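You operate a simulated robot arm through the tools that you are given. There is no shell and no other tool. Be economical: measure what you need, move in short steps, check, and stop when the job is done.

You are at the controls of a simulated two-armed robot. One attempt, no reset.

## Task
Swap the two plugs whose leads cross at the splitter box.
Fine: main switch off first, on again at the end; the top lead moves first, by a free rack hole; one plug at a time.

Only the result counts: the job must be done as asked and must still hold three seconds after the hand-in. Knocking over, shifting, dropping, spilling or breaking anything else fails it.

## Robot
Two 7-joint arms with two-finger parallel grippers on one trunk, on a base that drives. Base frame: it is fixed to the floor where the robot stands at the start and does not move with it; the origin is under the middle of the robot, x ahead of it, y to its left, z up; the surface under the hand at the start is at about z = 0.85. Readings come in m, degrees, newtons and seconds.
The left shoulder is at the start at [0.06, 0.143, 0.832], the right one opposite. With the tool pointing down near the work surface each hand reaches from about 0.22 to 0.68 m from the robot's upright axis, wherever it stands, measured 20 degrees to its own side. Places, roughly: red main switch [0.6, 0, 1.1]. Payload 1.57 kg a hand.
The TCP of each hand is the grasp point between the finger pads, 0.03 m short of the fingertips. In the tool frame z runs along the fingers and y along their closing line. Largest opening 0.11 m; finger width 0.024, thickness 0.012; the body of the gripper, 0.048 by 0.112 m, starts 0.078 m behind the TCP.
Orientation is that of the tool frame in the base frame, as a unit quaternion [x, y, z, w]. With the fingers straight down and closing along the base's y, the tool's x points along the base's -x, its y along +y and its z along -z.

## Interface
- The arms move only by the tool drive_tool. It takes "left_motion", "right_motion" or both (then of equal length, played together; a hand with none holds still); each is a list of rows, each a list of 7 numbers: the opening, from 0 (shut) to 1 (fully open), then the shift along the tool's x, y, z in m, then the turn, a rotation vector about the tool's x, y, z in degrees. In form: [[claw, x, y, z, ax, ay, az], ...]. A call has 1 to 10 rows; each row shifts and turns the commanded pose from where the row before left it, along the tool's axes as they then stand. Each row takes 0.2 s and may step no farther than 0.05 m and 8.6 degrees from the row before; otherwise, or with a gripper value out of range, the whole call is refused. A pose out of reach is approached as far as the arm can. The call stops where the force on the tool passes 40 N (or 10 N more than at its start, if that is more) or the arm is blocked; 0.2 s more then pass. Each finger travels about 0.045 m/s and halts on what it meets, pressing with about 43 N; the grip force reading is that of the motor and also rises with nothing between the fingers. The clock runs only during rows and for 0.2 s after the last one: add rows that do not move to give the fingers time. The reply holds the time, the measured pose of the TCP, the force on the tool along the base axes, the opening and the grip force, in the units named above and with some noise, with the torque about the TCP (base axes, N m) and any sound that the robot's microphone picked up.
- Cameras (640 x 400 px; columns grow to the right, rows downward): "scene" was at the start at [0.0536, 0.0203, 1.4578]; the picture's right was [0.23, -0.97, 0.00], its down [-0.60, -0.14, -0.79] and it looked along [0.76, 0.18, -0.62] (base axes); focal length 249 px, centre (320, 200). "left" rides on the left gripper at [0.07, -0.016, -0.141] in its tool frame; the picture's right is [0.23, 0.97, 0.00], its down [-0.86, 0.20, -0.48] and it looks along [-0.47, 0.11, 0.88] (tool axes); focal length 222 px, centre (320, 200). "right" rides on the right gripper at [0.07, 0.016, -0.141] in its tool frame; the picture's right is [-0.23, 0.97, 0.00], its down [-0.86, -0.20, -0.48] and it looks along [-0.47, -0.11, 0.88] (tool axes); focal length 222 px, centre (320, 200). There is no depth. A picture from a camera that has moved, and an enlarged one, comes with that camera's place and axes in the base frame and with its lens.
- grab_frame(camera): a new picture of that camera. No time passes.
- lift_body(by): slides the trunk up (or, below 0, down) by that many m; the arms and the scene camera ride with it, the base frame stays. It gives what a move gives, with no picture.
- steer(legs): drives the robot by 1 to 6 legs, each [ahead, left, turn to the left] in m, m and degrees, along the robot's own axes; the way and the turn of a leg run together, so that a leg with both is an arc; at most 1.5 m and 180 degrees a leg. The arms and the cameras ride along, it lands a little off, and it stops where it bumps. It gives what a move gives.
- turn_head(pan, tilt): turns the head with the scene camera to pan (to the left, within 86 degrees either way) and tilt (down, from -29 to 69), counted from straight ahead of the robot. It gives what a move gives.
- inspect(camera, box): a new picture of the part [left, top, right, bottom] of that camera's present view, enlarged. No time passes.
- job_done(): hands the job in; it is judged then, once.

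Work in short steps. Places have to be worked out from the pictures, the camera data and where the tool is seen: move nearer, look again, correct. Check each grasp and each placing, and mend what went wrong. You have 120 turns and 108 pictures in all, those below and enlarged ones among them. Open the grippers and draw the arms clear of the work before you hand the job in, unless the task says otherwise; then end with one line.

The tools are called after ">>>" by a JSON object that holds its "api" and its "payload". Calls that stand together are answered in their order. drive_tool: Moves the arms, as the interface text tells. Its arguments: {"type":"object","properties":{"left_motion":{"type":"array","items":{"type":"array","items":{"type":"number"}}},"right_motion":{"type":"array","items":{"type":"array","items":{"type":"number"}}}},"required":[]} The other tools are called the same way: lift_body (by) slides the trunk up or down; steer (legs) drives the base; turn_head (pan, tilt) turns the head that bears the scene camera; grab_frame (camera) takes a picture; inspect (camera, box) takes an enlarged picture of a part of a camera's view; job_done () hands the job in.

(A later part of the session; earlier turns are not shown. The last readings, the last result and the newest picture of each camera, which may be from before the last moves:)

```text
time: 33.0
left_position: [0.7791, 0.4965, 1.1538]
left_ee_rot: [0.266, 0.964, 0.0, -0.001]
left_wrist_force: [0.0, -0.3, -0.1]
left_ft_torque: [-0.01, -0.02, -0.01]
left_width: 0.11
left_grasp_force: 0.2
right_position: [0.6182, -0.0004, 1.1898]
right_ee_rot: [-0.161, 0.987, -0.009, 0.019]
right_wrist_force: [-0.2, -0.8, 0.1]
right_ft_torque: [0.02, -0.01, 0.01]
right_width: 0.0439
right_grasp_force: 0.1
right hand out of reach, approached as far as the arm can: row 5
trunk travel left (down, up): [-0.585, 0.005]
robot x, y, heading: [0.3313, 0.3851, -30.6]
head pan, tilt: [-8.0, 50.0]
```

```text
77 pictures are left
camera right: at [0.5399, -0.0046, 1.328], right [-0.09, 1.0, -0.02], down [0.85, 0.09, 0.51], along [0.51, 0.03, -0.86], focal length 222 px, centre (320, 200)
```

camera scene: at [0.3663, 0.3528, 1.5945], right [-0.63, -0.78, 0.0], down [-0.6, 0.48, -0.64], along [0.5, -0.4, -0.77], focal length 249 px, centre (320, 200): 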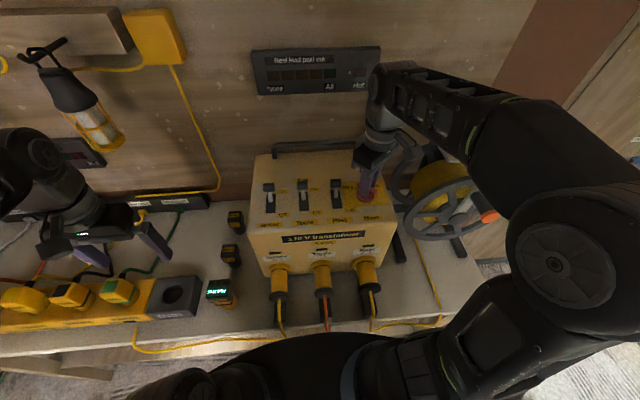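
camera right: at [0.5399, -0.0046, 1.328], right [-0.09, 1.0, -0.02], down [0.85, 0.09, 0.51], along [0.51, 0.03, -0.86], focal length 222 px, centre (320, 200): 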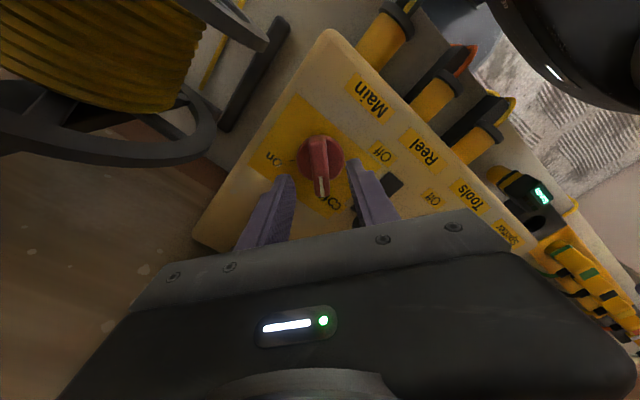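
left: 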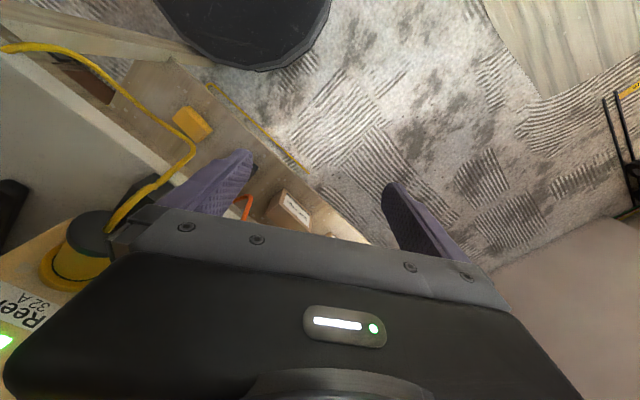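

The knob now points to Off. Next I back off and strafe left to stand in front of the splitter box.

>>> {"api": "steer", "payload": {"legs": [[-0.13, 0, 0], [0, 0.7, 0]]}}

>>> {"api": "turn_head", "payload": {"pan": 0, "tilt": 50}}

>>> {"api": "grab_frame", "payload": {"camera": "scene"}}

```text
time: 37.8
left_position: [1.0316, 1.1693, 1.1534]
left_ee_rot: [0.268, 0.963, 0.0, 0.0]
left_wrist_force: [0.8, 0.4, -0.2]
left_ft_torque: [-0.02, 0.05, -0.01]
left_width: 0.11
left_grasp_force: 0.0
right_position: [0.8665, 0.6734, 1.1905]
right_ee_rot: [-0.158, 0.987, -0.01, 0.02]
right_wrist_force: [0.9, -0.5, -0.5]
right_ft_torque: [-0.01, -0.02, -0.01]
right_width: 0.0439
right_grasp_force: 0.1
trunk travel left (down, up): [-0.585, 0.005]
robot x, y, heading: [0.5835, 1.0601, -31.1]
head pan, tilt: [-8.0, 50.0]
```

```text
time: 38.5
left_position: [1.0322, 1.1682, 1.1532]
left_ee_rot: [0.268, 0.963, 0.001, 0.0]
left_wrist_force: [0.5, -0.8, -0.1]
left_ft_torque: [-0.03, -0.01, -0.01]
left_width: 0.1101
left_grasp_force: 0.0
right_position: [0.8662, 0.674, 1.19]
right_ee_rot: [-0.157, 0.987, -0.01, 0.019]
right_wrist_force: [0.3, -0.4, -0.8]
right_ft_torque: [-0.01, 0.03, -0.01]
right_width: 0.044
right_grasp_force: 0.1
trunk travel left (down, up): [-0.585, 0.005]
robot x, y, heading: [0.5862, 1.0621, -31.2]
head pan, tilt: [0.0, 50.0]
```

```text
76 pictures are left
camera scene: at [0.6232, 1.0368, 1.5945], right [-0.52, -0.86, 0.0], down [-0.66, 0.4, -0.64], along [0.55, -0.33, -0.77], focal length 249 px, centre (320, 200)
```

scene: 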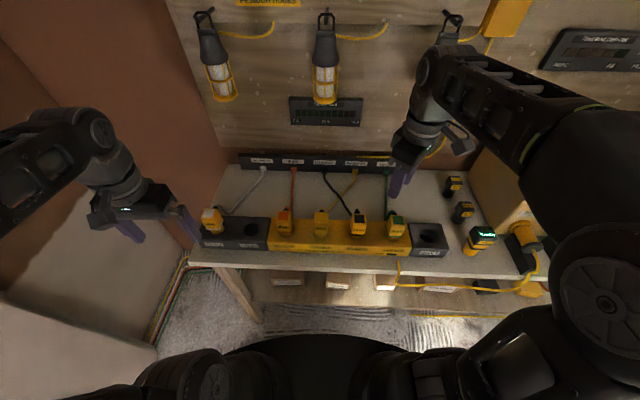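

Good view of the splitter. I enlarge the crossing area and the rack ends.

>>> {"api": "inspect", "payload": {"camera": "scene", "box": [230, 145, 410, 265]}}

>>> {"api": "inspect", "payload": {"camera": "scene", "box": [300, 165, 400, 235]}}

>>> {"api": "inspect", "payload": {"camera": "scene", "box": [370, 160, 530, 290]}}

>>> {"api": "inspect", "payload": {"camera": "scene", "box": [180, 190, 300, 270]}}

```text
3.33 times, centred on (320, 205) of scene
camera zoom: at [0.6232, 1.0368, 1.5945], right [-0.52, -0.86, 0.0], down [-0.66, 0.4, -0.64], along [0.55, -0.33, -0.77], focal length 830 px, centre (320, 183)
```

zoom: 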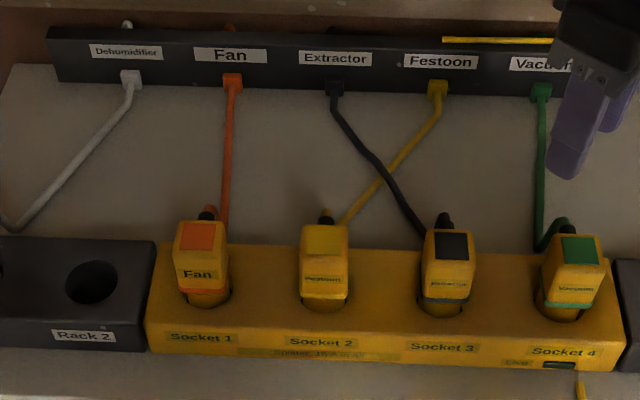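

```text
5.71 times, centred on (350, 200) of scene
camera zoom: at [0.6232, 1.0368, 1.5945], right [-0.52, -0.86, 0.0], down [-0.66, 0.4, -0.64], along [0.55, -0.33, -0.77], focal length 1422 px, centre (149, 200)
```

zoom: 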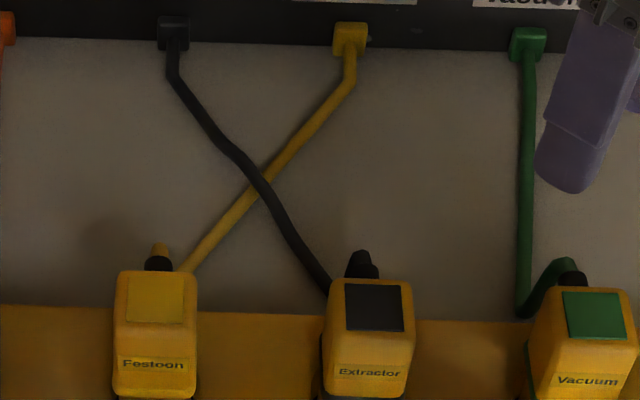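

```text
3.08 times, centred on (450, 225) of scene
camera zoom: at [0.6232, 1.0368, 1.5945], right [-0.52, -0.86, 0.0], down [-0.66, 0.4, -0.64], along [0.55, -0.33, -0.77], focal length 766 px, centre (-80, 123)
```

zoom: 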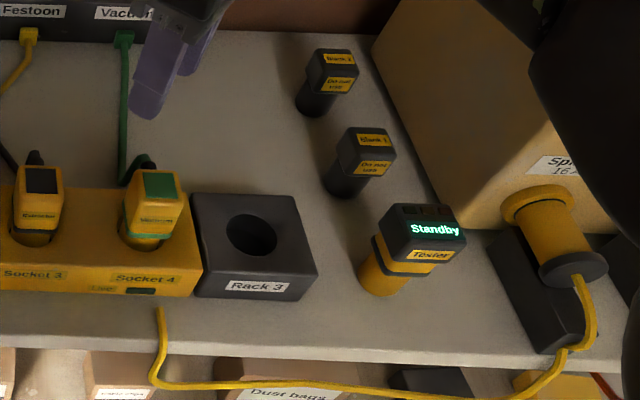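

```text
5.00 times, centred on (240, 230) of scene
camera zoom: at [0.6232, 1.0368, 1.5945], right [-0.52, -0.86, 0.0], down [-0.66, 0.4, -0.64], along [0.55, -0.33, -0.77], focal length 1245 px, centre (720, 50)
```

zoom: 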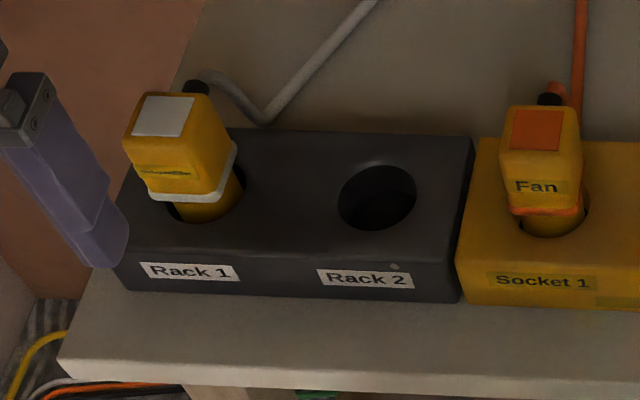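

Black (Extractor, socket 3) lies over yellow (Festoon, socket 2), so Extractor moves first; Rack 2 is free and nearest to its outlet. The left arm can reach sockets 3, 2 and Rack 2 from here. I withdraw the right hand and bring the left hand above the Extractor plug (≈ (0.94, 0.70)).

>>> {"api": "drive_tool", "payload": {"right_motion": [[0.4, 0.034, 0.017, 0, 0, 0, 0], [0.4, 0.034, 0.017, 0, 0, 0, 0], [0.4, 0.034, 0.017, 0, 0, 0, 0], [0.4, 0.034, 0.017, 0, 0, 0, 0]]}}

>>> {"api": "drive_tool", "payload": {"left_motion": [[1, 0, -0.04, 0.02, 0, 0, 0], [1, 0, -0.045, 0.02, 0, 0, 0], [1, 0, -0.045, 0.02, 0, 0, 0], [1, -0.02, -0.045, 0, 0, 0, 0], [1, -0.02, -0.045, 0, 0, 0, 0], [0.8, -0.02, -0.045, 0, 0, 0, 0], [0.8, -0.025, -0.042, 0, 0, 0, 0], [0.8, -0.025, -0.042, 0, 0, 0, 0], [0.8, -0.025, -0.042, 0, 0, 0, 0], [0.8, -0.025, -0.042, 0, 0, 0, 0]]}}

>>> {"api": "grab_frame", "payload": {"camera": "left"}}

>>> {"api": "grab_frame", "payload": {"camera": "scene"}}

```text
time: 39.5
left_position: [1.0314, 1.1724, 1.1528]
left_ee_rot: [0.267, 0.964, -0.001, 0.001]
left_wrist_force: [0.3, 0.3, -0.5]
left_ft_torque: [-0.01, 0.03, -0.01]
left_width: 0.11
left_grasp_force: 0.0
right_position: [0.7169, 0.696, 1.1842]
right_ee_rot: [-0.157, 0.987, -0.012, 0.018]
right_wrist_force: [0.1, 0.7, 0.7]
right_ft_torque: [-0.05, 0.02, -0.01]
right_width: 0.0439
right_grasp_force: 0.0
trunk travel left (down, up): [-0.585, 0.005]
robot x, y, heading: [0.5835, 1.0605, -31.0]
head pan, tilt: [0.0, 50.0]
```

```text
time: 41.7
left_position: [0.9466, 0.7149, 1.0937]
left_ee_rot: [0.268, 0.963, 0.001, 0.0]
left_wrist_force: [-0.4, 0.4, 0.1]
left_ft_torque: [0.03, -0.03, 0.0]
left_width: 0.088
left_grasp_force: 0.0
right_position: [0.7166, 0.6937, 1.1825]
right_ee_rot: [-0.158, 0.987, -0.01, 0.019]
right_wrist_force: [-0.3, -0.3, -0.4]
right_ft_torque: [0.03, 0.01, -0.02]
right_width: 0.0439
right_grasp_force: 0.1
trunk travel left (down, up): [-0.585, 0.005]
robot x, y, heading: [0.5858, 1.0578, -30.8]
head pan, tilt: [0.0, 50.0]
```

```text
71 pictures are left
camera left: at [0.8775, 0.7377, 1.2345], right [0.31, 0.95, 0.0], down [0.83, -0.27, 0.48], along [0.46, -0.15, -0.88], focal length 222 px, centre (320, 200)
```

left: 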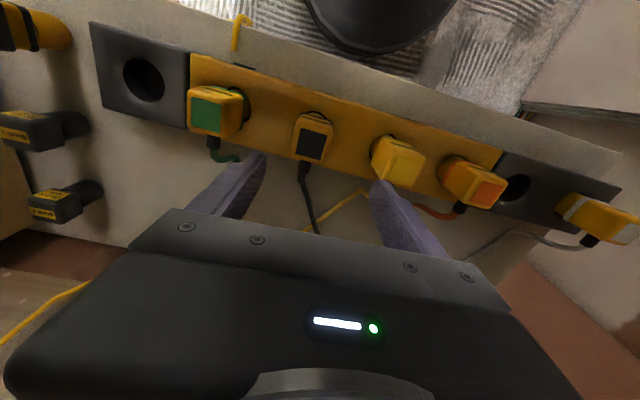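

```text
70 pictures are left
camera scene: at [0.6233, 1.0352, 1.5944], right [-0.52, -0.86, 0.0], down [-0.66, 0.4, -0.64], along [0.55, -0.33, -0.77], focal length 249 px, centre (320, 200)
```

scene: 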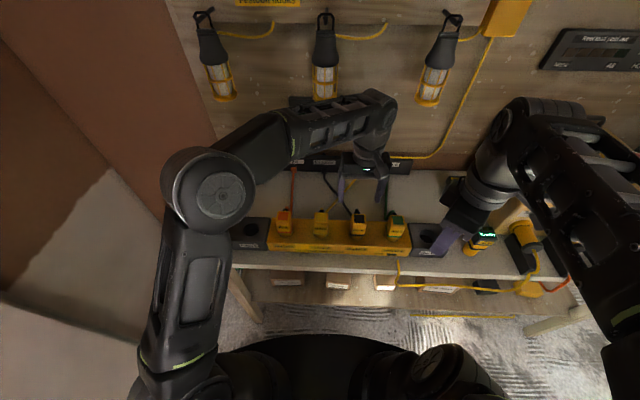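

Both views agree: Extractor plug top centre at (0.939, 0.706, 0.98), standing upright. I trim the position and descend to just above it, then look.

>>> {"api": "drive_tool", "payload": {"left_motion": [[0.75, 0.002, -0.0115, 0.02, 0, 0, 0], [0.75, 0, 0, 0.03, 0, 0, 0], [0.75, 0, 0, 0.025, 0, 0, 0]]}}

>>> {"api": "grab_frame", "payload": {"camera": "left"}}

>>> {"api": "inspect", "payload": {"camera": "scene", "box": [300, 165, 440, 265]}}

```text
time: 42.5
left_position: [0.9382, 0.7075, 1.0184]
left_ee_rot: [0.268, 0.963, 0.0, 0.001]
left_wrist_force: [-0.2, 0.2, -0.5]
left_ft_torque: [-0.03, 0.01, -0.01]
left_width: 0.0825
left_grasp_force: 0.0
right_position: [0.7171, 0.6939, 1.1825]
right_ee_rot: [-0.157, 0.987, -0.01, 0.018]
right_wrist_force: [-0.3, -0.7, -0.4]
right_ft_torque: [-0.01, 0.01, -0.01]
right_width: 0.0439
right_grasp_force: 0.1
trunk travel left (down, up): [-0.585, 0.005]
robot x, y, heading: [0.5839, 1.061, -31.1]
head pan, tilt: [0.0, 50.0]
```

```text
69 pictures are left
camera left: at [0.8697, 0.7293, 1.1605], right [0.31, 0.95, 0.0], down [0.83, -0.27, 0.48], along [0.46, -0.15, -0.88], focal length 222 px, centre (320, 200)
```

left: 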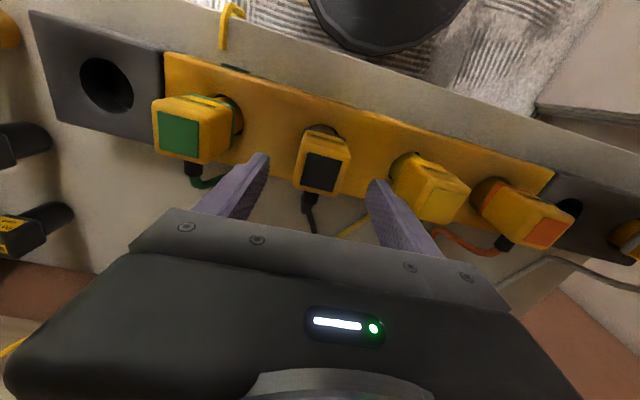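

```text
4.00 times, centred on (370, 215) of scene
camera zoom: at [0.6234, 1.0361, 1.5945], right [-0.52, -0.86, 0.0], down [-0.66, 0.4, -0.64], along [0.55, -0.33, -0.77], focal length 996 px, centre (120, 140)
```

zoom: 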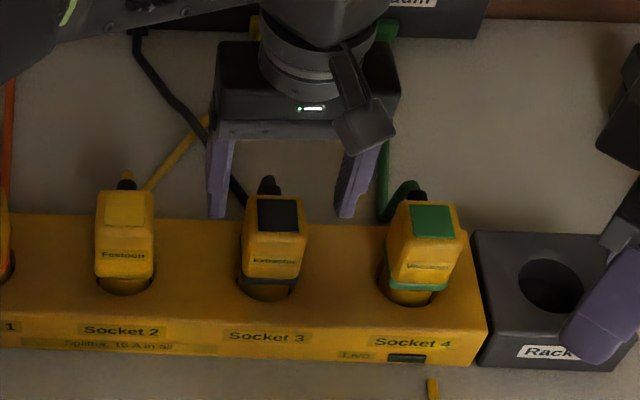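

Aligned within a millimetre. I descend to grip height and close on the plug.

>>> {"api": "drive_tool", "payload": {"left_motion": [[0.75, 0, 0, 0.024, 0, 0, 0], [0.75, 0, 0, 0.024, 0, 0, 0], [0.5, 0, 0, 0, 0, 0, 0], [0.3, 0, 0, 0, 0, 0, 0], [0.2, 0, 0, 0, 0, 0, 0], [0.2, 0, 0, 0, 0, 0, 0], [0.2, 0, 0, 0, 0, 0, 0]]}}

>>> {"api": "grab_frame", "payload": {"camera": "left"}}

```text
time: 44.1
left_position: [0.9382, 0.7075, 0.9714]
left_ee_rot: [0.268, 0.963, 0.0, 0.0]
left_wrist_force: [0.1, -0.9, 0.2]
left_ft_torque: [-0.01, -0.01, 0.04]
left_width: 0.0442
left_grasp_force: 37.1
right_position: [0.7175, 0.6946, 1.182]
right_ee_rot: [-0.158, 0.987, -0.009, 0.019]
right_wrist_force: [0.0, 0.2, 0.0]
right_ft_torque: [0.01, 0.0, -0.04]
right_width: 0.044
right_grasp_force: 0.1
trunk travel left (down, up): [-0.585, 0.005]
robot x, y, heading: [0.5832, 1.0608, -30.9]
head pan, tilt: [0.0, 50.0]
```

```text
67 pictures are left
camera left: at [0.8692, 0.7293, 1.1121], right [0.31, 0.95, 0.0], down [0.83, -0.27, 0.48], along [0.46, -0.15, -0.88], focal length 222 px, centre (320, 200)
```

left: 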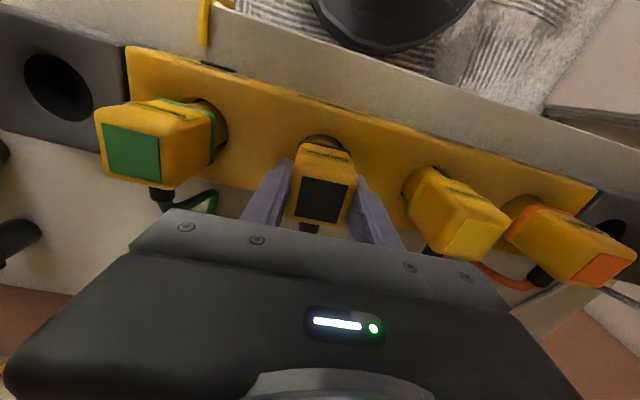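

Firm grip (44 mm). I pull straight up in small steps.

>>> {"api": "drive_tool", "payload": {"left_motion": [[0.2, 0, 0, -0.01, 0, 0, 0], [0.2, 0, 0, -0.01, 0, 0, 0], [0.2, 0, 0, -0.01, 0, 0, 0], [0.2, 0, 0, -0.01, 0, 0, 0], [0.2, 0, 0, -0.01, 0, 0, 0], [0.2, 0, 0, -0.01, 0, 0, 0]]}}

>>> {"api": "inspect", "payload": {"camera": "scene", "box": [220, 145, 420, 270]}}

```text
time: 45.5
left_position: [0.9374, 0.7074, 1.0305]
left_ee_rot: [0.268, 0.963, 0.0, 0.0]
left_wrist_force: [0.8, 0.2, -2.1]
left_ft_torque: [-0.01, -0.02, -0.01]
left_width: 0.0434
left_grasp_force: 43.2
right_position: [0.717, 0.6936, 1.1824]
right_ee_rot: [-0.158, 0.987, -0.01, 0.019]
right_wrist_force: [0.4, 0.5, -0.7]
right_ft_torque: [0.01, 0.0, 0.02]
right_width: 0.044
right_grasp_force: 0.1
trunk travel left (down, up): [-0.585, 0.005]
robot x, y, heading: [0.5839, 1.0615, -30.9]
head pan, tilt: [0.0, 50.0]
```

```text
3.20 times, centred on (320, 208) of scene
camera zoom: at [0.6233, 1.0369, 1.5945], right [-0.52, -0.86, 0.0], down [-0.66, 0.4, -0.64], along [0.55, -0.33, -0.77], focal length 797 px, centre (320, 176)
```

zoom: 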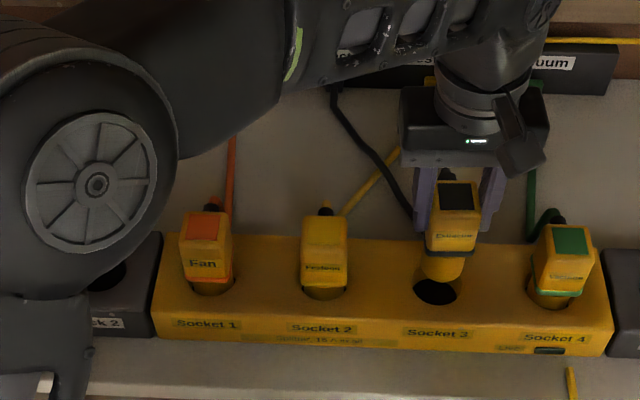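

The plug is free of the hole (2 N load). I raise it another 85 mm so it clears neighbours, then carry it three pitches left to above Rack 2 (≈ (1.131, 0.998)).

>>> {"api": "drive_tool", "payload": {"left_motion": [[0.2, 0, 0, -0.03, 0, 0, 0], [0.2, 0, 0, -0.03, 0, 0, 0], [0.2, 0, 0, -0.025, 0, 0, 0]]}}

>>> {"api": "drive_tool", "payload": {"left_motion": [[0.2, -0.002, 0.0435, 0, 0, 0, 0], [0.2, -0.002, 0.0435, 0, 0, 0, 0], [0.2, -0.002, 0.0435, 0, 0, 0, 0], [0.2, -0.002, 0.0435, 0, 0, 0, 0], [0.2, -0.002, 0.0435, 0, 0, 0, 0], [0.2, -0.002, 0.0435, 0, 0, 0, 0], [0.2, -0.002, 0.0435, 0, 0, 0, 0], [0.2, -0.002, 0.0435, 0, 0, 0, 0]]}}

>>> {"api": "grab_frame", "payload": {"camera": "scene"}}

>>> {"api": "grab_frame", "payload": {"camera": "left"}}

```text
time: 46.3
left_position: [0.9359, 0.7069, 1.1177]
left_ee_rot: [0.268, 0.963, -0.001, 0.001]
left_wrist_force: [0.6, 0.4, -1.2]
left_ft_torque: [0.03, -0.06, 0.01]
left_width: 0.0436
left_grasp_force: 42.9
right_position: [0.7148, 0.6937, 1.1839]
right_ee_rot: [-0.158, 0.987, -0.01, 0.019]
right_wrist_force: [0.2, -0.4, -0.4]
right_ft_torque: [0.01, -0.06, 0.02]
right_width: 0.044
right_grasp_force: 0.0
trunk travel left (down, up): [-0.585, 0.005]
robot x, y, heading: [0.5809, 1.0635, -31.2]
head pan, tilt: [0.0, 50.0]
```

```text
time: 48.1
left_position: [1.131, 0.9977, 1.1153]
left_ee_rot: [0.268, 0.964, 0.0, 0.0]
left_wrist_force: [-0.2, 0.2, -1.1]
left_ft_torque: [-0.01, 0.0, -0.04]
left_width: 0.0436
left_grasp_force: 43.3
right_position: [0.7173, 0.6951, 1.1825]
right_ee_rot: [-0.157, 0.987, -0.011, 0.018]
right_wrist_force: [0.1, 0.0, -1.0]
right_ft_torque: [0.02, 0.02, 0.01]
right_width: 0.044
right_grasp_force: 0.1
trunk travel left (down, up): [-0.585, 0.005]
robot x, y, heading: [0.5848, 1.0612, -31.0]
head pan, tilt: [0.0, 50.0]
```

```text
65 pictures are left
camera scene: at [0.6239, 1.0379, 1.5945], right [-0.52, -0.86, 0.0], down [-0.66, 0.4, -0.64], along [0.55, -0.33, -0.77], focal length 249 px, centre (320, 200)
```

scene: 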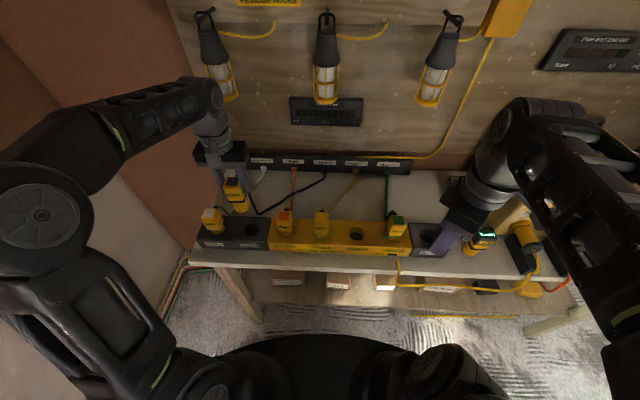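

```text
64 pictures are left
camera left: at [1.0625, 1.0197, 1.2569], right [0.31, 0.95, 0.0], down [0.84, -0.27, 0.48], along [0.46, -0.15, -0.88], focal length 222 px, centre (320, 200)
```

left: 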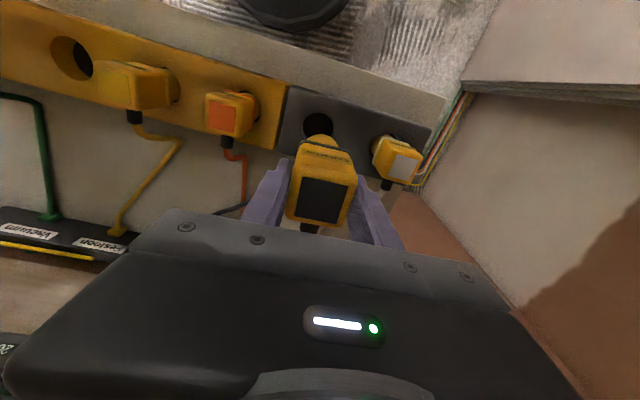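

Now I measure the Rack 2 hole and the empty socket 3 hole precisely.

>>> {"api": "inspect", "payload": {"camera": "scene", "box": [190, 170, 310, 260]}}

>>> {"api": "inspect", "payload": {"camera": "scene", "box": [300, 190, 400, 260]}}

>>> {"api": "inspect", "payload": {"camera": "left", "box": [250, 80, 410, 180]}}

```text
4.44 times, centred on (250, 215) of scene
camera zoom: at [0.6239, 1.0379, 1.5945], right [-0.52, -0.86, 0.0], down [-0.66, 0.4, -0.64], along [0.55, -0.33, -0.77], focal length 1106 px, centre (631, 133)
```

zoom: 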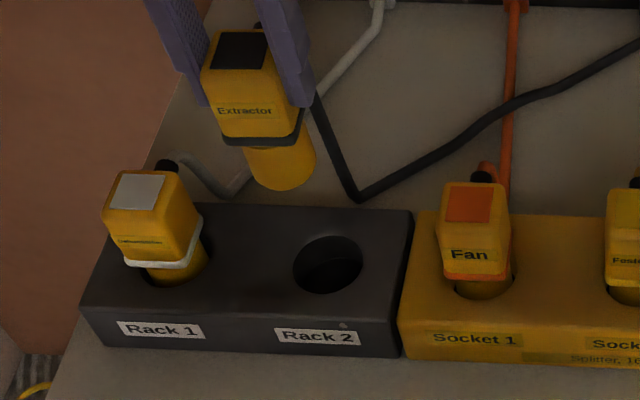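

```text
5.71 times, centred on (350, 225) of scene
camera zoom: at [0.6239, 1.0379, 1.5945], right [-0.52, -0.86, 0.0], down [-0.66, 0.4, -0.64], along [0.55, -0.33, -0.77], focal length 1422 px, centre (149, 57)
```

zoom: 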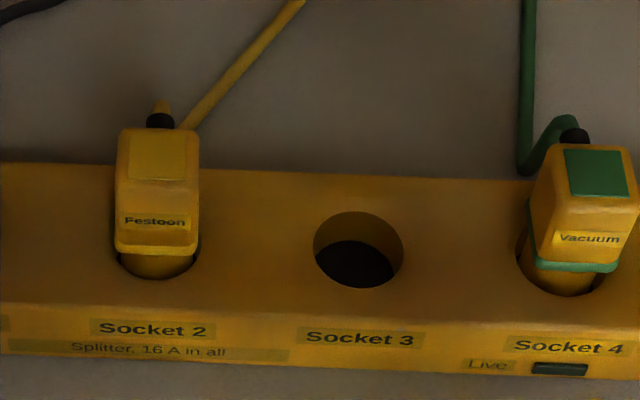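

```text
4.00 times, centred on (330, 130) of left
camera zoom: at [1.0625, 1.0197, 1.2569], right [0.31, 0.95, 0.0], down [0.84, -0.27, 0.48], along [0.46, -0.15, -0.88], focal length 888 px, centre (280, 480)
```

zoom: 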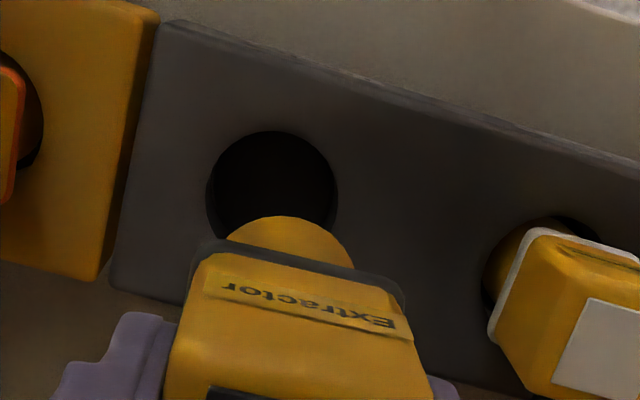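

Rack 2 hole centre computes to about (1.130, 0.997); the hand is at (1.131, 0.998). I lower until the pin is just above the rim and check.

>>> {"api": "drive_tool", "payload": {"left_motion": [[0.2, 0.001, 0, 0.03, 0, 0, 0], [0.2, 0, 0, 0.03, 0, 0, 0], [0.2, 0, 0, 0.03, 0, 0, 0], [0.2, 0, 0, 0.01, 0, 0, 0]]}}

>>> {"api": "inspect", "payload": {"camera": "scene", "box": [190, 170, 310, 260]}}

>>> {"api": "inspect", "payload": {"camera": "left", "box": [240, 80, 400, 180]}}

```text
time: 49.1
left_position: [1.13, 0.9975, 1.0147]
left_ee_rot: [0.267, 0.964, 0.0, -0.001]
left_wrist_force: [0.6, -0.1, 0.1]
left_ft_torque: [-0.02, -0.01, 0.0]
left_width: 0.0436
left_grasp_force: 43.3
right_position: [0.7167, 0.6942, 1.1826]
right_ee_rot: [-0.158, 0.987, -0.01, 0.019]
right_wrist_force: [0.6, 0.3, 0.3]
right_ft_torque: [0.01, 0.0, -0.02]
right_width: 0.0439
right_grasp_force: 0.0
trunk travel left (down, up): [-0.585, 0.005]
robot x, y, heading: [0.5816, 1.0628, -31.1]
head pan, tilt: [0.0, 50.0]
```

```text
4.44 times, centred on (250, 215) of scene
camera zoom: at [0.6232, 1.0369, 1.5945], right [-0.52, -0.86, 0.0], down [-0.66, 0.4, -0.64], along [0.55, -0.33, -0.77], focal length 1106 px, centre (631, 133)
```

zoom: 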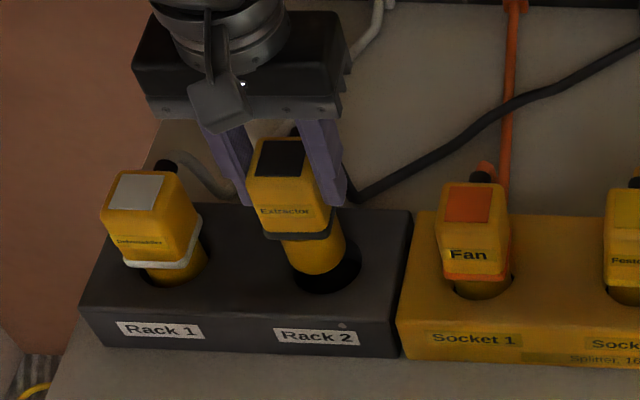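

```text
4.00 times, centred on (320, 130) of left
camera zoom: at [1.0622, 1.0195, 1.1562], right [0.31, 0.95, 0.0], down [0.83, -0.27, 0.48], along [0.46, -0.15, -0.88], focal length 888 px, centre (320, 480)
```

zoom: 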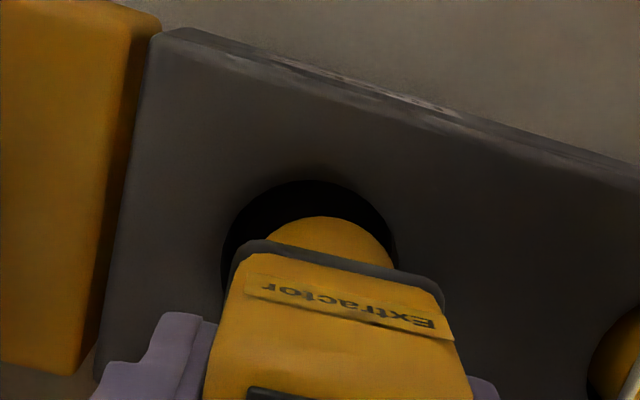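

Both views show the pin about 5 mm too far left and 5–6 mm too far ahead of the hole centre. I correct and look again.

>>> {"api": "drive_tool", "payload": {"left_motion": [[0.2, 0.0055, -0.005, 0, 0, 0, 0], [0.2, 0, 0, 0, 0, 0, 0]]}}

>>> {"api": "inspect", "payload": {"camera": "scene", "box": [210, 180, 290, 240]}}

>>> {"api": "inspect", "payload": {"camera": "left", "box": [240, 80, 400, 180]}}

```text
time: 49.7
left_position: [1.124, 0.9964, 1.0146]
left_ee_rot: [0.268, 0.964, 0.001, 0.0]
left_wrist_force: [-0.4, 0.7, -1.6]
left_ft_torque: [0.01, -0.04, -0.03]
left_width: 0.0433
left_grasp_force: 43.2
right_position: [0.7169, 0.6935, 1.182]
right_ee_rot: [-0.158, 0.987, -0.011, 0.018]
right_wrist_force: [-0.6, -0.1, 0.3]
right_ft_torque: [0.01, 0.0, 0.03]
right_width: 0.0438
right_grasp_force: 0.1
trunk travel left (down, up): [-0.585, 0.005]
robot x, y, heading: [0.5869, 1.0593, -30.9]
head pan, tilt: [0.0, 50.0]
```

```text
6.67 times, centred on (250, 210) of scene
camera zoom: at [0.6237, 1.037, 1.5945], right [-0.52, -0.86, 0.0], down [-0.66, 0.4, -0.64], along [0.55, -0.33, -0.77], focal length 1660 px, centre (787, 133)
```

zoom: 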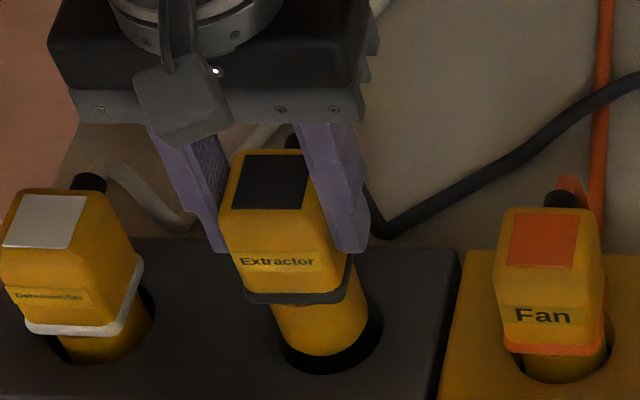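

```text
4.00 times, centred on (320, 130) of left
camera zoom: at [1.0547, 1.0178, 1.1558], right [0.31, 0.95, 0.0], down [0.83, -0.27, 0.48], along [0.46, -0.15, -0.88], focal length 888 px, centre (320, 480)
```

zoom: 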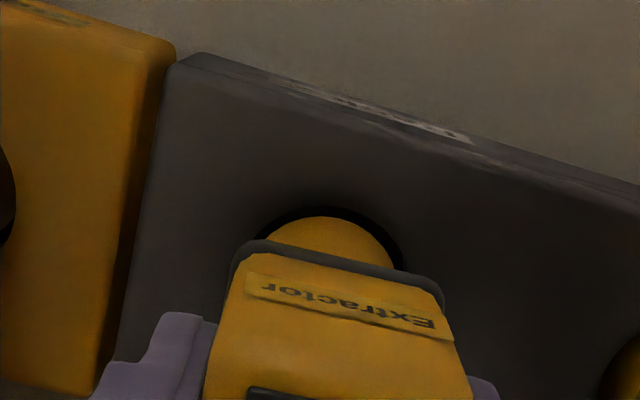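

Well centred now. I lower into the hole in small steps.

>>> {"api": "drive_tool", "payload": {"left_motion": [[0.2, 0, 0, 0.008, 0, 0, 0], [0.2, 0, 0, 0.008, 0, 0, 0], [0.2, 0, 0, 0.008, 0, 0, 0], [0.2, 0, 0, 0.008, 0, 0, 0], [0.2, 0, 0, 0.007, 0, 0, 0], [0.2, 0, 0, 0.003, 0, 0, 0]]}}

>>> {"api": "inspect", "payload": {"camera": "scene", "box": [210, 180, 290, 240]}}

```text
time: 51.1
left_position: [1.1235, 0.9951, 0.9727]
left_ee_rot: [0.268, 0.963, 0.001, 0.001]
left_wrist_force: [3.2, -2.1, -0.9]
left_ft_torque: [-0.12, -0.26, 0.02]
left_width: 0.0437
left_grasp_force: 42.7
right_position: [0.7166, 0.6929, 1.1838]
right_ee_rot: [-0.159, 0.987, -0.01, 0.018]
right_wrist_force: [0.2, 0.5, -0.1]
right_ft_torque: [0.0, -0.01, 0.02]
right_width: 0.0441
right_grasp_force: 0.0
trunk travel left (down, up): [-0.585, 0.005]
robot x, y, heading: [0.5812, 1.0599, -31.3]
head pan, tilt: [0.0, 50.0]
```

```text
6.67 times, centred on (250, 210) of scene
camera zoom: at [0.6238, 1.0366, 1.5945], right [-0.52, -0.86, 0.0], down [-0.66, 0.4, -0.64], along [0.55, -0.33, -0.77], focal length 1660 px, centre (787, 133)
```

zoom: 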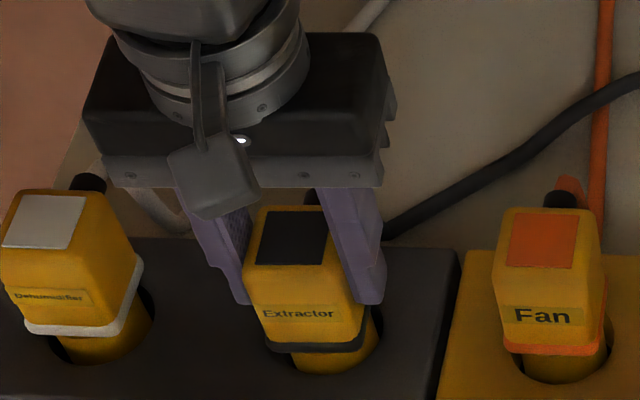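

Seated to the same depth as its neighbours with little force. I release and rise, then look.

>>> {"api": "drive_tool", "payload": {"left_motion": [[0.5, 0, 0, 0, 0, 0, 0], [0.75, 0, 0, 0, 0, 0, 0], [0.75, 0, 0, 0, 0, 0, 0], [0.75, 0, 0, 0, 0, 0, 0], [0.75, 0, 0, -0.03, 0, 0, 0], [0.75, 0, 0, -0.04, 0, 0, 0], [0.75, 0, 0, -0.04, 0, 0, 0]]}}

>>> {"api": "grab_frame", "payload": {"camera": "left"}}

>>> {"api": "inspect", "payload": {"camera": "scene", "box": [190, 150, 410, 270]}}

```text
time: 52.7
left_position: [1.1224, 0.9967, 1.0838]
left_ee_rot: [0.269, 0.963, 0.0, -0.001]
left_wrist_force: [-0.6, -1.6, -0.7]
left_ft_torque: [-0.01, -0.02, 0.02]
left_width: 0.0824
left_grasp_force: 0.1
right_position: [0.7165, 0.6939, 1.1815]
right_ee_rot: [-0.158, 0.987, -0.01, 0.019]
right_wrist_force: [-0.5, -1.1, 0.2]
right_ft_torque: [-0.02, -0.02, 0.02]
right_width: 0.0441
right_grasp_force: 0.0
trunk travel left (down, up): [-0.585, 0.005]
robot x, y, heading: [0.5836, 1.0589, -31.0]
head pan, tilt: [0.0, 50.0]
```

```text
55 pictures are left
camera left: at [1.0554, 1.0181, 1.225], right [0.31, 0.95, 0.0], down [0.84, -0.27, 0.48], along [0.46, -0.15, -0.88], focal length 222 px, centre (320, 200)
```

left: 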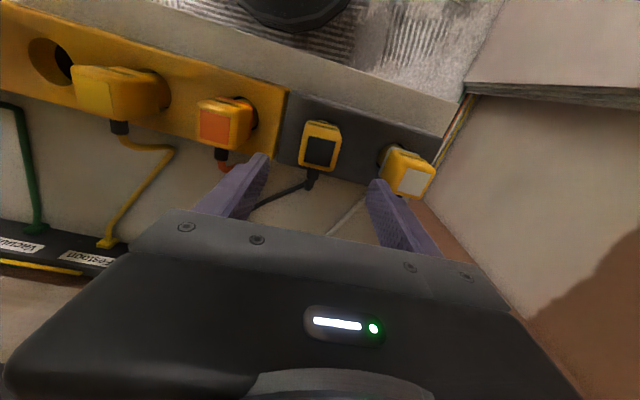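

```text
2.91 times, centred on (300, 210) of scene
camera zoom: at [0.6228, 1.0371, 1.5945], right [-0.52, -0.86, 0.0], down [-0.66, 0.4, -0.64], along [0.55, -0.33, -0.77], focal length 724 px, centre (378, 171)
```

zoom: 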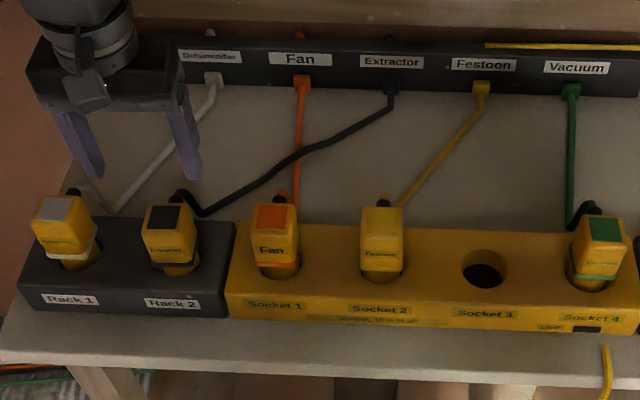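

Extractor is in Rack 2 and the leads no longer cross. Now I move above the Festoon plug at socket 2 (≈ (1.000, 0.803)).

>>> {"api": "drive_tool", "payload": {"left_motion": [[0.75, 0.001, -0.0456, 0, 0, 0, 0], [0.75, 0.001, -0.0456, 0, 0, 0, 0], [0.75, 0.001, -0.0456, 0, 0, 0, 0], [0.75, 0.001, -0.0456, 0, 0, 0, 0], [0.75, 0.001, -0.0456, 0.02, 0, 0, 0], [0.75, 0, 0, 0.03, 0, 0, 0]]}}

>>> {"api": "grab_frame", "payload": {"camera": "left"}}

>>> {"api": "inspect", "payload": {"camera": "scene", "box": [270, 170, 390, 260]}}

```text
time: 54.1
left_position: [1.002, 0.8027, 1.0333]
left_ee_rot: [0.268, 0.963, 0.0, 0.0]
left_wrist_force: [-0.2, 0.2, -0.3]
left_ft_torque: [-0.05, 0.01, 0.03]
left_width: 0.0826
left_grasp_force: 0.0
right_position: [0.7177, 0.6955, 1.1833]
right_ee_rot: [-0.158, 0.987, -0.01, 0.019]
right_wrist_force: [0.1, -0.1, 0.3]
right_ft_torque: [0.0, 0.01, 0.01]
right_width: 0.0439
right_grasp_force: 0.0
trunk travel left (down, up): [-0.585, 0.005]
robot x, y, heading: [0.5849, 1.0628, -31.2]
head pan, tilt: [0.0, 50.0]
```

```text
53 pictures are left
camera left: at [0.9325, 0.8241, 1.1748], right [0.31, 0.95, 0.0], down [0.84, -0.27, 0.48], along [0.46, -0.15, -0.88], focal length 222 px, centre (320, 200)
```

left: 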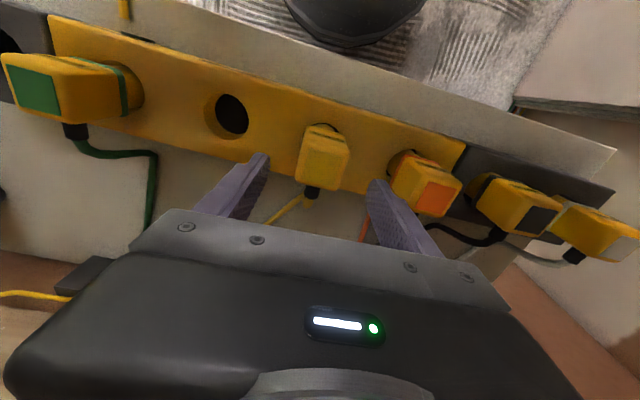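

```text
4.44 times, centred on (330, 215) of scene
camera zoom: at [0.624, 1.0375, 1.5945], right [-0.52, -0.86, 0.0], down [-0.66, 0.4, -0.64], along [0.55, -0.33, -0.77], focal length 1106 px, centre (276, 133)
```

zoom: 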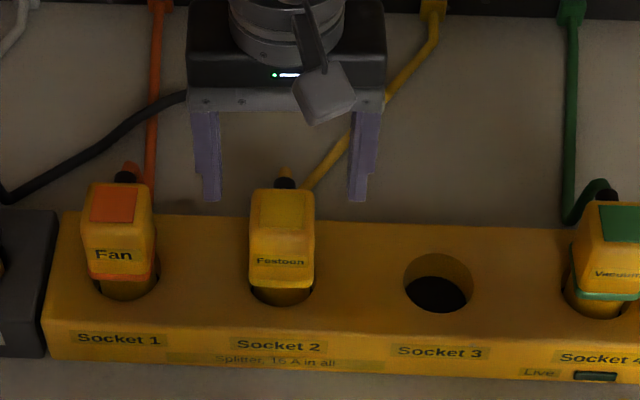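

Aligned laterally; perhaps 3 mm further ahead. I descend and grip.

>>> {"api": "drive_tool", "payload": {"left_motion": [[0.75, -0.003, 0, 0.02, 0, 0, 0], [0.75, 0, 0, 0.021, 0, 0, 0], [0.75, 0, 0, 0.02, 0, 0, 0], [0.5, 0, 0, 0, 0, 0, 0], [0.3, 0, 0, 0, 0, 0, 0], [0.2, 0, 0, 0, 0, 0, 0], [0.2, 0, 0, 0, 0, 0, 0], [0.2, 0, 0, 0, 0, 0, 0]]}}

```text
time: 55.9
left_position: [1.0038, 0.8013, 0.9725]
left_ee_rot: [0.267, 0.964, 0.0, -0.001]
left_wrist_force: [-0.2, 0.0, 0.3]
left_ft_torque: [-0.01, -0.02, 0.0]
left_width: 0.0438
left_grasp_force: 36.2
right_position: [0.7165, 0.6937, 1.1831]
right_ee_rot: [-0.157, 0.987, -0.01, 0.018]
right_wrist_force: [-0.1, -0.1, -0.2]
right_ft_torque: [0.0, 0.0, 0.0]
right_width: 0.0439
right_grasp_force: 0.0
trunk travel left (down, up): [-0.585, 0.005]
robot x, y, heading: [0.581, 1.0614, -30.9]
head pan, tilt: [0.0, 50.0]
```

Gripped. I lift 60 mm and carry it one pitch right above socket 3.

>>> {"api": "drive_tool", "payload": {"left_motion": [[0.2, 0, 0, -0.01, 0, 0, 0], [0.2, 0, 0, -0.01, 0, 0, 0], [0.2, 0, 0, -0.015, 0, 0, 0], [0.2, 0, 0, -0.015, 0, 0, 0], [0.2, 0, 0, -0.015, 0, 0, 0], [0.2, 0, 0, 0, 0, 0, 0]]}}

>>> {"api": "drive_tool", "payload": {"left_motion": [[0.2, 0.002, -0.038, 0, 0, 0, 0], [0.2, 0.002, -0.038, 0, 0, 0, 0], [0.2, 0.002, -0.038, 0, 0, 0, 0], [0.2, 0, 0, 0.01, 0, 0, 0], [0.2, 0, 0, 0.01, 0, 0, 0]]}}

>>> {"api": "inspect", "payload": {"camera": "scene", "box": [315, 190, 395, 250]}}

>>> {"api": "inspect", "payload": {"camera": "left", "box": [240, 80, 400, 180]}}

```text
time: 57.3
left_position: [1.0035, 0.8002, 1.0385]
left_ee_rot: [0.268, 0.963, 0.0, 0.0]
left_wrist_force: [0.0, 0.5, -1.6]
left_ft_torque: [0.0, -0.03, -0.03]
left_width: 0.0437
left_grasp_force: 43.0
right_position: [0.7171, 0.6942, 1.183]
right_ee_rot: [-0.159, 0.987, -0.011, 0.019]
right_wrist_force: [0.3, -0.3, 0.9]
right_ft_torque: [0.02, -0.01, 0.02]
right_width: 0.0438
right_grasp_force: 0.0
trunk travel left (down, up): [-0.585, 0.005]
robot x, y, heading: [0.5829, 1.0599, -31.2]
head pan, tilt: [0.0, 50.0]
```

```text
time: 58.5
left_position: [0.9395, 0.7052, 1.0168]
left_ee_rot: [0.268, 0.963, 0.0, 0.0]
left_wrist_force: [-0.4, 0.0, -1.7]
left_ft_torque: [-0.02, -0.02, 0.0]
left_width: 0.0433
left_grasp_force: 43.2
right_position: [0.7156, 0.6936, 1.1824]
right_ee_rot: [-0.158, 0.987, -0.01, 0.018]
right_wrist_force: [0.3, -0.1, -0.2]
right_ft_torque: [0.0, 0.0, 0.0]
right_width: 0.0439
right_grasp_force: 0.1
trunk travel left (down, up): [-0.585, 0.005]
robot x, y, heading: [0.5835, 1.0603, -31.1]
head pan, tilt: [0.0, 50.0]
```

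```text
6.67 times, centred on (355, 220) of scene
camera zoom: at [0.6231, 1.0362, 1.5945], right [-0.52, -0.86, 0.0], down [-0.66, 0.4, -0.64], along [0.55, -0.33, -0.77], focal length 1660 px, centre (87, 67)
```

zoom: 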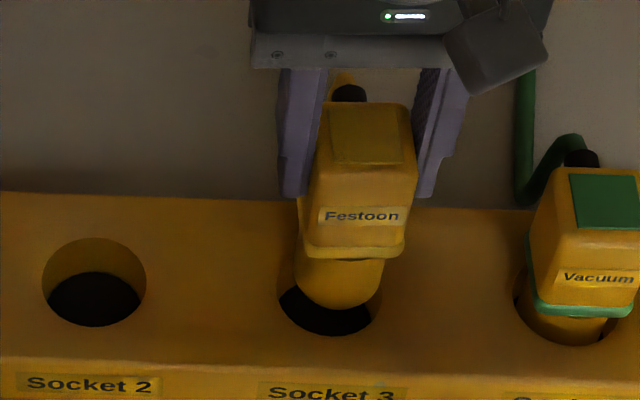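

```text
4.00 times, centred on (320, 130) of left
camera zoom: at [0.8704, 0.7271, 1.1575], right [0.31, 0.95, 0.0], down [0.83, -0.27, 0.48], along [0.46, -0.15, -0.88], focal length 888 px, centre (320, 480)
```

zoom: 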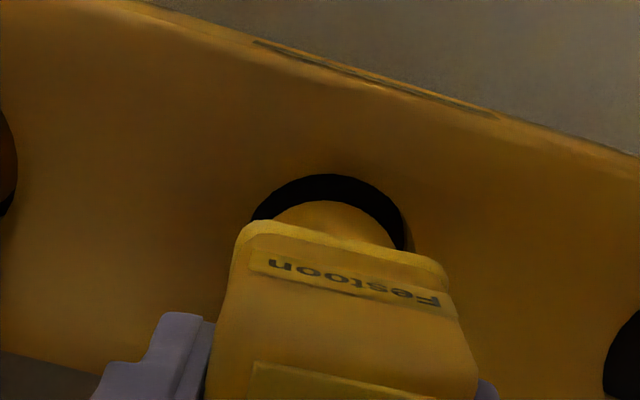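

The pin is nearly over the hole; I estimate a 2 mm back and 1 mm left correction, then lower gently.

>>> {"api": "drive_tool", "payload": {"left_motion": [[0.2, 0.002, 0.0012, 0, 0, 0, 0], [0.2, 0, 0, 0.008, 0, 0, 0], [0.2, 0, 0, 0.008, 0, 0, 0], [0.2, 0, 0, 0.008, 0, 0, 0], [0.2, 0, 0, 0.008, 0, 0, 0], [0.2, 0, 0, 0.008, 0, 0, 0], [0.2, 0, 0, 0.004, 0, 0, 0]]}}

>>> {"api": "inspect", "payload": {"camera": "scene", "box": [315, 190, 395, 250]}}

```text
time: 60.1
left_position: [0.9378, 0.7091, 0.9733]
left_ee_rot: [0.268, 0.964, 0.001, -0.001]
left_wrist_force: [-0.2, 1.0, -2.1]
left_ft_torque: [0.01, -0.02, 0.01]
left_width: 0.0436
left_grasp_force: 43.0
right_position: [0.716, 0.694, 1.183]
right_ee_rot: [-0.158, 0.987, -0.01, 0.019]
right_wrist_force: [-0.1, 0.6, -0.1]
right_ft_torque: [0.02, 0.03, 0.03]
right_width: 0.0438
right_grasp_force: 0.1
trunk travel left (down, up): [-0.585, 0.005]
robot x, y, heading: [0.5821, 1.0584, -31.1]
head pan, tilt: [0.0, 50.0]
```

```text
6.67 times, centred on (355, 220) of scene
camera zoom: at [0.6233, 1.0368, 1.5945], right [-0.52, -0.86, 0.0], down [-0.66, 0.4, -0.64], along [0.55, -0.33, -0.77], focal length 1660 px, centre (87, 67)
```

zoom: 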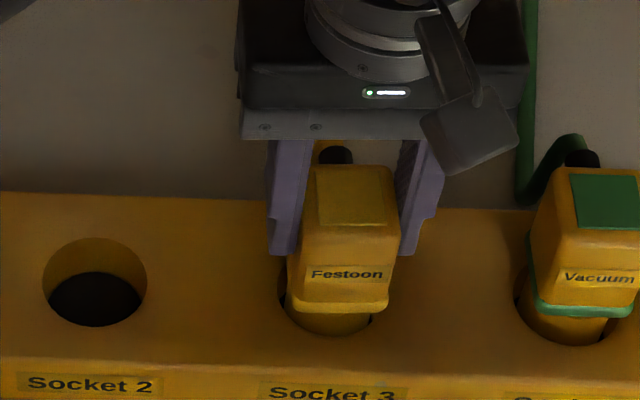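

It slid in without side force; I press down 2 mm more to confirm it bottoms, then release and rise.

>>> {"api": "drive_tool", "payload": {"left_motion": [[0.2, 0, 0, 0.002, 0, 0, 0], [0.2, 0, 0, 0.001, 0, 0, 0]]}}

>>> {"api": "drive_tool", "payload": {"left_motion": [[0.5, 0, 0, 0, 0, 0, 0], [0.75, 0, 0, 0, 0, 0, 0], [0.75, 0, 0, 0, 0, 0, 0], [0.75, 0, 0, 0, 0, 0, 0], [0.75, 0, 0, -0.03, 0, 0, 0], [0.75, 0, 0, -0.04, 0, 0, 0], [0.75, 0, 0, -0.04, 0, 0, 0]]}}

>>> {"api": "inspect", "payload": {"camera": "scene", "box": [190, 150, 410, 270]}}

```text
time: 60.7
left_position: [0.9361, 0.709, 0.9728]
left_ee_rot: [0.269, 0.963, -0.001, 0.001]
left_wrist_force: [1.9, 0.5, 13.0]
left_ft_torque: [0.23, 0.1, -0.01]
left_width: 0.0434
left_grasp_force: 43.3
right_position: [0.7153, 0.6951, 1.1829]
right_ee_rot: [-0.158, 0.987, -0.012, 0.018]
right_wrist_force: [-0.4, -0.6, -0.2]
right_ft_torque: [0.02, -0.02, -0.01]
right_width: 0.0442
right_grasp_force: 0.1
trunk travel left (down, up): [-0.585, 0.005]
robot x, y, heading: [0.5812, 1.0595, -31.2]
head pan, tilt: [0.0, 50.0]
```

```text
time: 62.3
left_position: [0.9376, 0.7083, 1.0807]
left_ee_rot: [0.269, 0.963, 0.0, 0.0]
left_wrist_force: [0.6, 0.6, -0.4]
left_ft_torque: [0.03, -0.01, 0.05]
left_width: 0.0825
left_grasp_force: 0.0
right_position: [0.7168, 0.6937, 1.183]
right_ee_rot: [-0.158, 0.987, -0.011, 0.019]
right_wrist_force: [0.5, -0.3, -0.4]
right_ft_torque: [0.0, 0.0, -0.01]
right_width: 0.0441
right_grasp_force: 0.2
trunk travel left (down, up): [-0.585, 0.005]
robot x, y, heading: [0.5838, 1.0583, -31.0]
head pan, tilt: [0.0, 50.0]
```

```text
2.91 times, centred on (300, 210) of scene
camera zoom: at [0.6229, 1.0372, 1.5944], right [-0.52, -0.86, 0.0], down [-0.66, 0.4, -0.64], along [0.55, -0.33, -0.77], focal length 724 px, centre (378, 171)
```

zoom: 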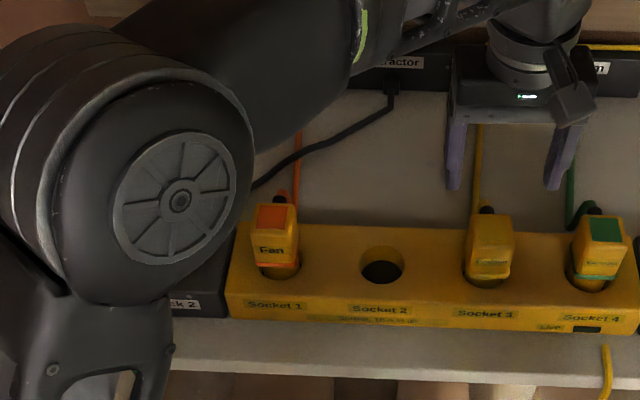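

Festoon is firmly in socket 3. Now back to Rack 2 for the Extractor plug.

>>> {"api": "drive_tool", "payload": {"left_motion": [[0.75, -0.0015, 0.0428, 0, 0, 0, 0], [0.75, -0.0015, 0.0428, 0, 0, 0, 0], [0.75, -0.0015, 0.0428, 0, 0, 0, 0], [0.75, -0.0015, 0.0428, 0, 0, 0, 0], [0.75, -0.0015, 0.0428, 0, 0, 0, 0], [0.75, -0.0015, 0.0428, 0, 0, 0, 0], [0.75, -0.0015, 0.0428, 0, 0, 0, 0], [0.75, -0.0015, 0.0428, 0, 0, 0, 0], [0.75, 0, 0, 0.03, 0, 0, 0], [0.75, 0, 0, 0.02, 0, 0, 0]]}}

>>> {"api": "grab_frame", "payload": {"camera": "left"}}

```text
time: 64.5
left_position: [1.1263, 0.9971, 1.0315]
left_ee_rot: [0.268, 0.963, -0.001, 0.001]
left_wrist_force: [-1.1, 0.4, -0.2]
left_ft_torque: [-0.01, -0.03, -0.05]
left_width: 0.0827
left_grasp_force: 0.1
right_position: [0.7167, 0.6938, 1.1827]
right_ee_rot: [-0.157, 0.987, -0.011, 0.018]
right_wrist_force: [0.0, 0.0, 0.3]
right_ft_torque: [0.02, -0.01, -0.01]
right_width: 0.0439
right_grasp_force: 0.0
trunk travel left (down, up): [-0.585, 0.005]
robot x, y, heading: [0.5854, 1.0609, -31.1]
head pan, tilt: [0.0, 50.0]
```

```text
47 pictures are left
camera left: at [1.0582, 1.0189, 1.1725], right [0.31, 0.95, 0.0], down [0.83, -0.27, 0.48], along [0.46, -0.15, -0.88], focal length 222 px, centre (320, 200)
```

left: 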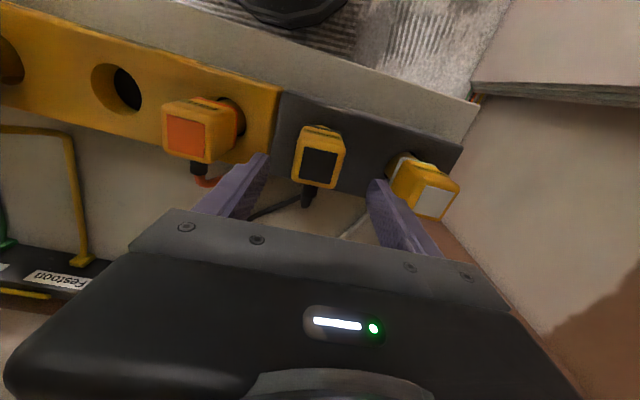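

Well aligned. Descend, grip.

>>> {"api": "drive_tool", "payload": {"left_motion": [[0.72, 0, 0, 0.02, 0, 0, 0], [0.72, 0, 0, 0.02, 0, 0, 0], [0.72, 0, 0, 0.019, 0, 0, 0], [0.5, 0, 0, 0, 0, 0, 0], [0.3, 0, 0, 0, 0, 0, 0], [0.2, 0, 0, 0, 0, 0, 0], [0.2, 0, 0, 0, 0, 0, 0], [0.2, 0, 0, 0, 0, 0, 0]]}}

>>> {"api": "drive_tool", "payload": {"left_motion": [[0.2, 0, 0, -0.01, 0, 0, 0], [0.2, 0, 0, -0.01, 0, 0, 0], [0.2, 0, 0, -0.02, 0, 0, 0], [0.2, 0, 0, -0.03, 0, 0, 0], [0.2, 0, 0, -0.03, 0, 0, 0], [0.2, 0, 0, -0.03, 0, 0, 0], [0.2, 0, 0, -0.015, 0, 0, 0]]}}

```text
time: 66.3
left_position: [1.1258, 0.9962, 0.9723]
left_ee_rot: [0.268, 0.963, 0.0, 0.0]
left_wrist_force: [-0.3, -0.1, 0.1]
left_ft_torque: [0.01, -0.02, 0.04]
left_width: 0.0436
left_grasp_force: 37.8
right_position: [0.7162, 0.6944, 1.1822]
right_ee_rot: [-0.157, 0.987, -0.01, 0.019]
right_wrist_force: [-0.6, 1.5, 0.4]
right_ft_torque: [-0.02, -0.03, 0.03]
right_width: 0.044
right_grasp_force: 0.1
trunk travel left (down, up): [-0.585, 0.005]
robot x, y, heading: [0.5823, 1.0633, -31.1]
head pan, tilt: [0.0, 50.0]
```

```text
time: 67.9
left_position: [1.1251, 0.9964, 1.1158]
left_ee_rot: [0.268, 0.963, -0.001, 0.0]
left_wrist_force: [-0.1, 1.4, -0.9]
left_ft_torque: [-0.03, -0.01, 0.02]
left_width: 0.0434
left_grasp_force: 43.4
right_position: [0.7172, 0.6952, 1.1825]
right_ee_rot: [-0.158, 0.987, -0.01, 0.019]
right_wrist_force: [-0.2, 0.3, -0.4]
right_ft_torque: [0.04, 0.04, 0.01]
right_width: 0.044
right_grasp_force: 0.1
trunk travel left (down, up): [-0.585, 0.005]
robot x, y, heading: [0.5836, 1.0582, -31.1]
head pan, tilt: [0.0, 50.0]
```

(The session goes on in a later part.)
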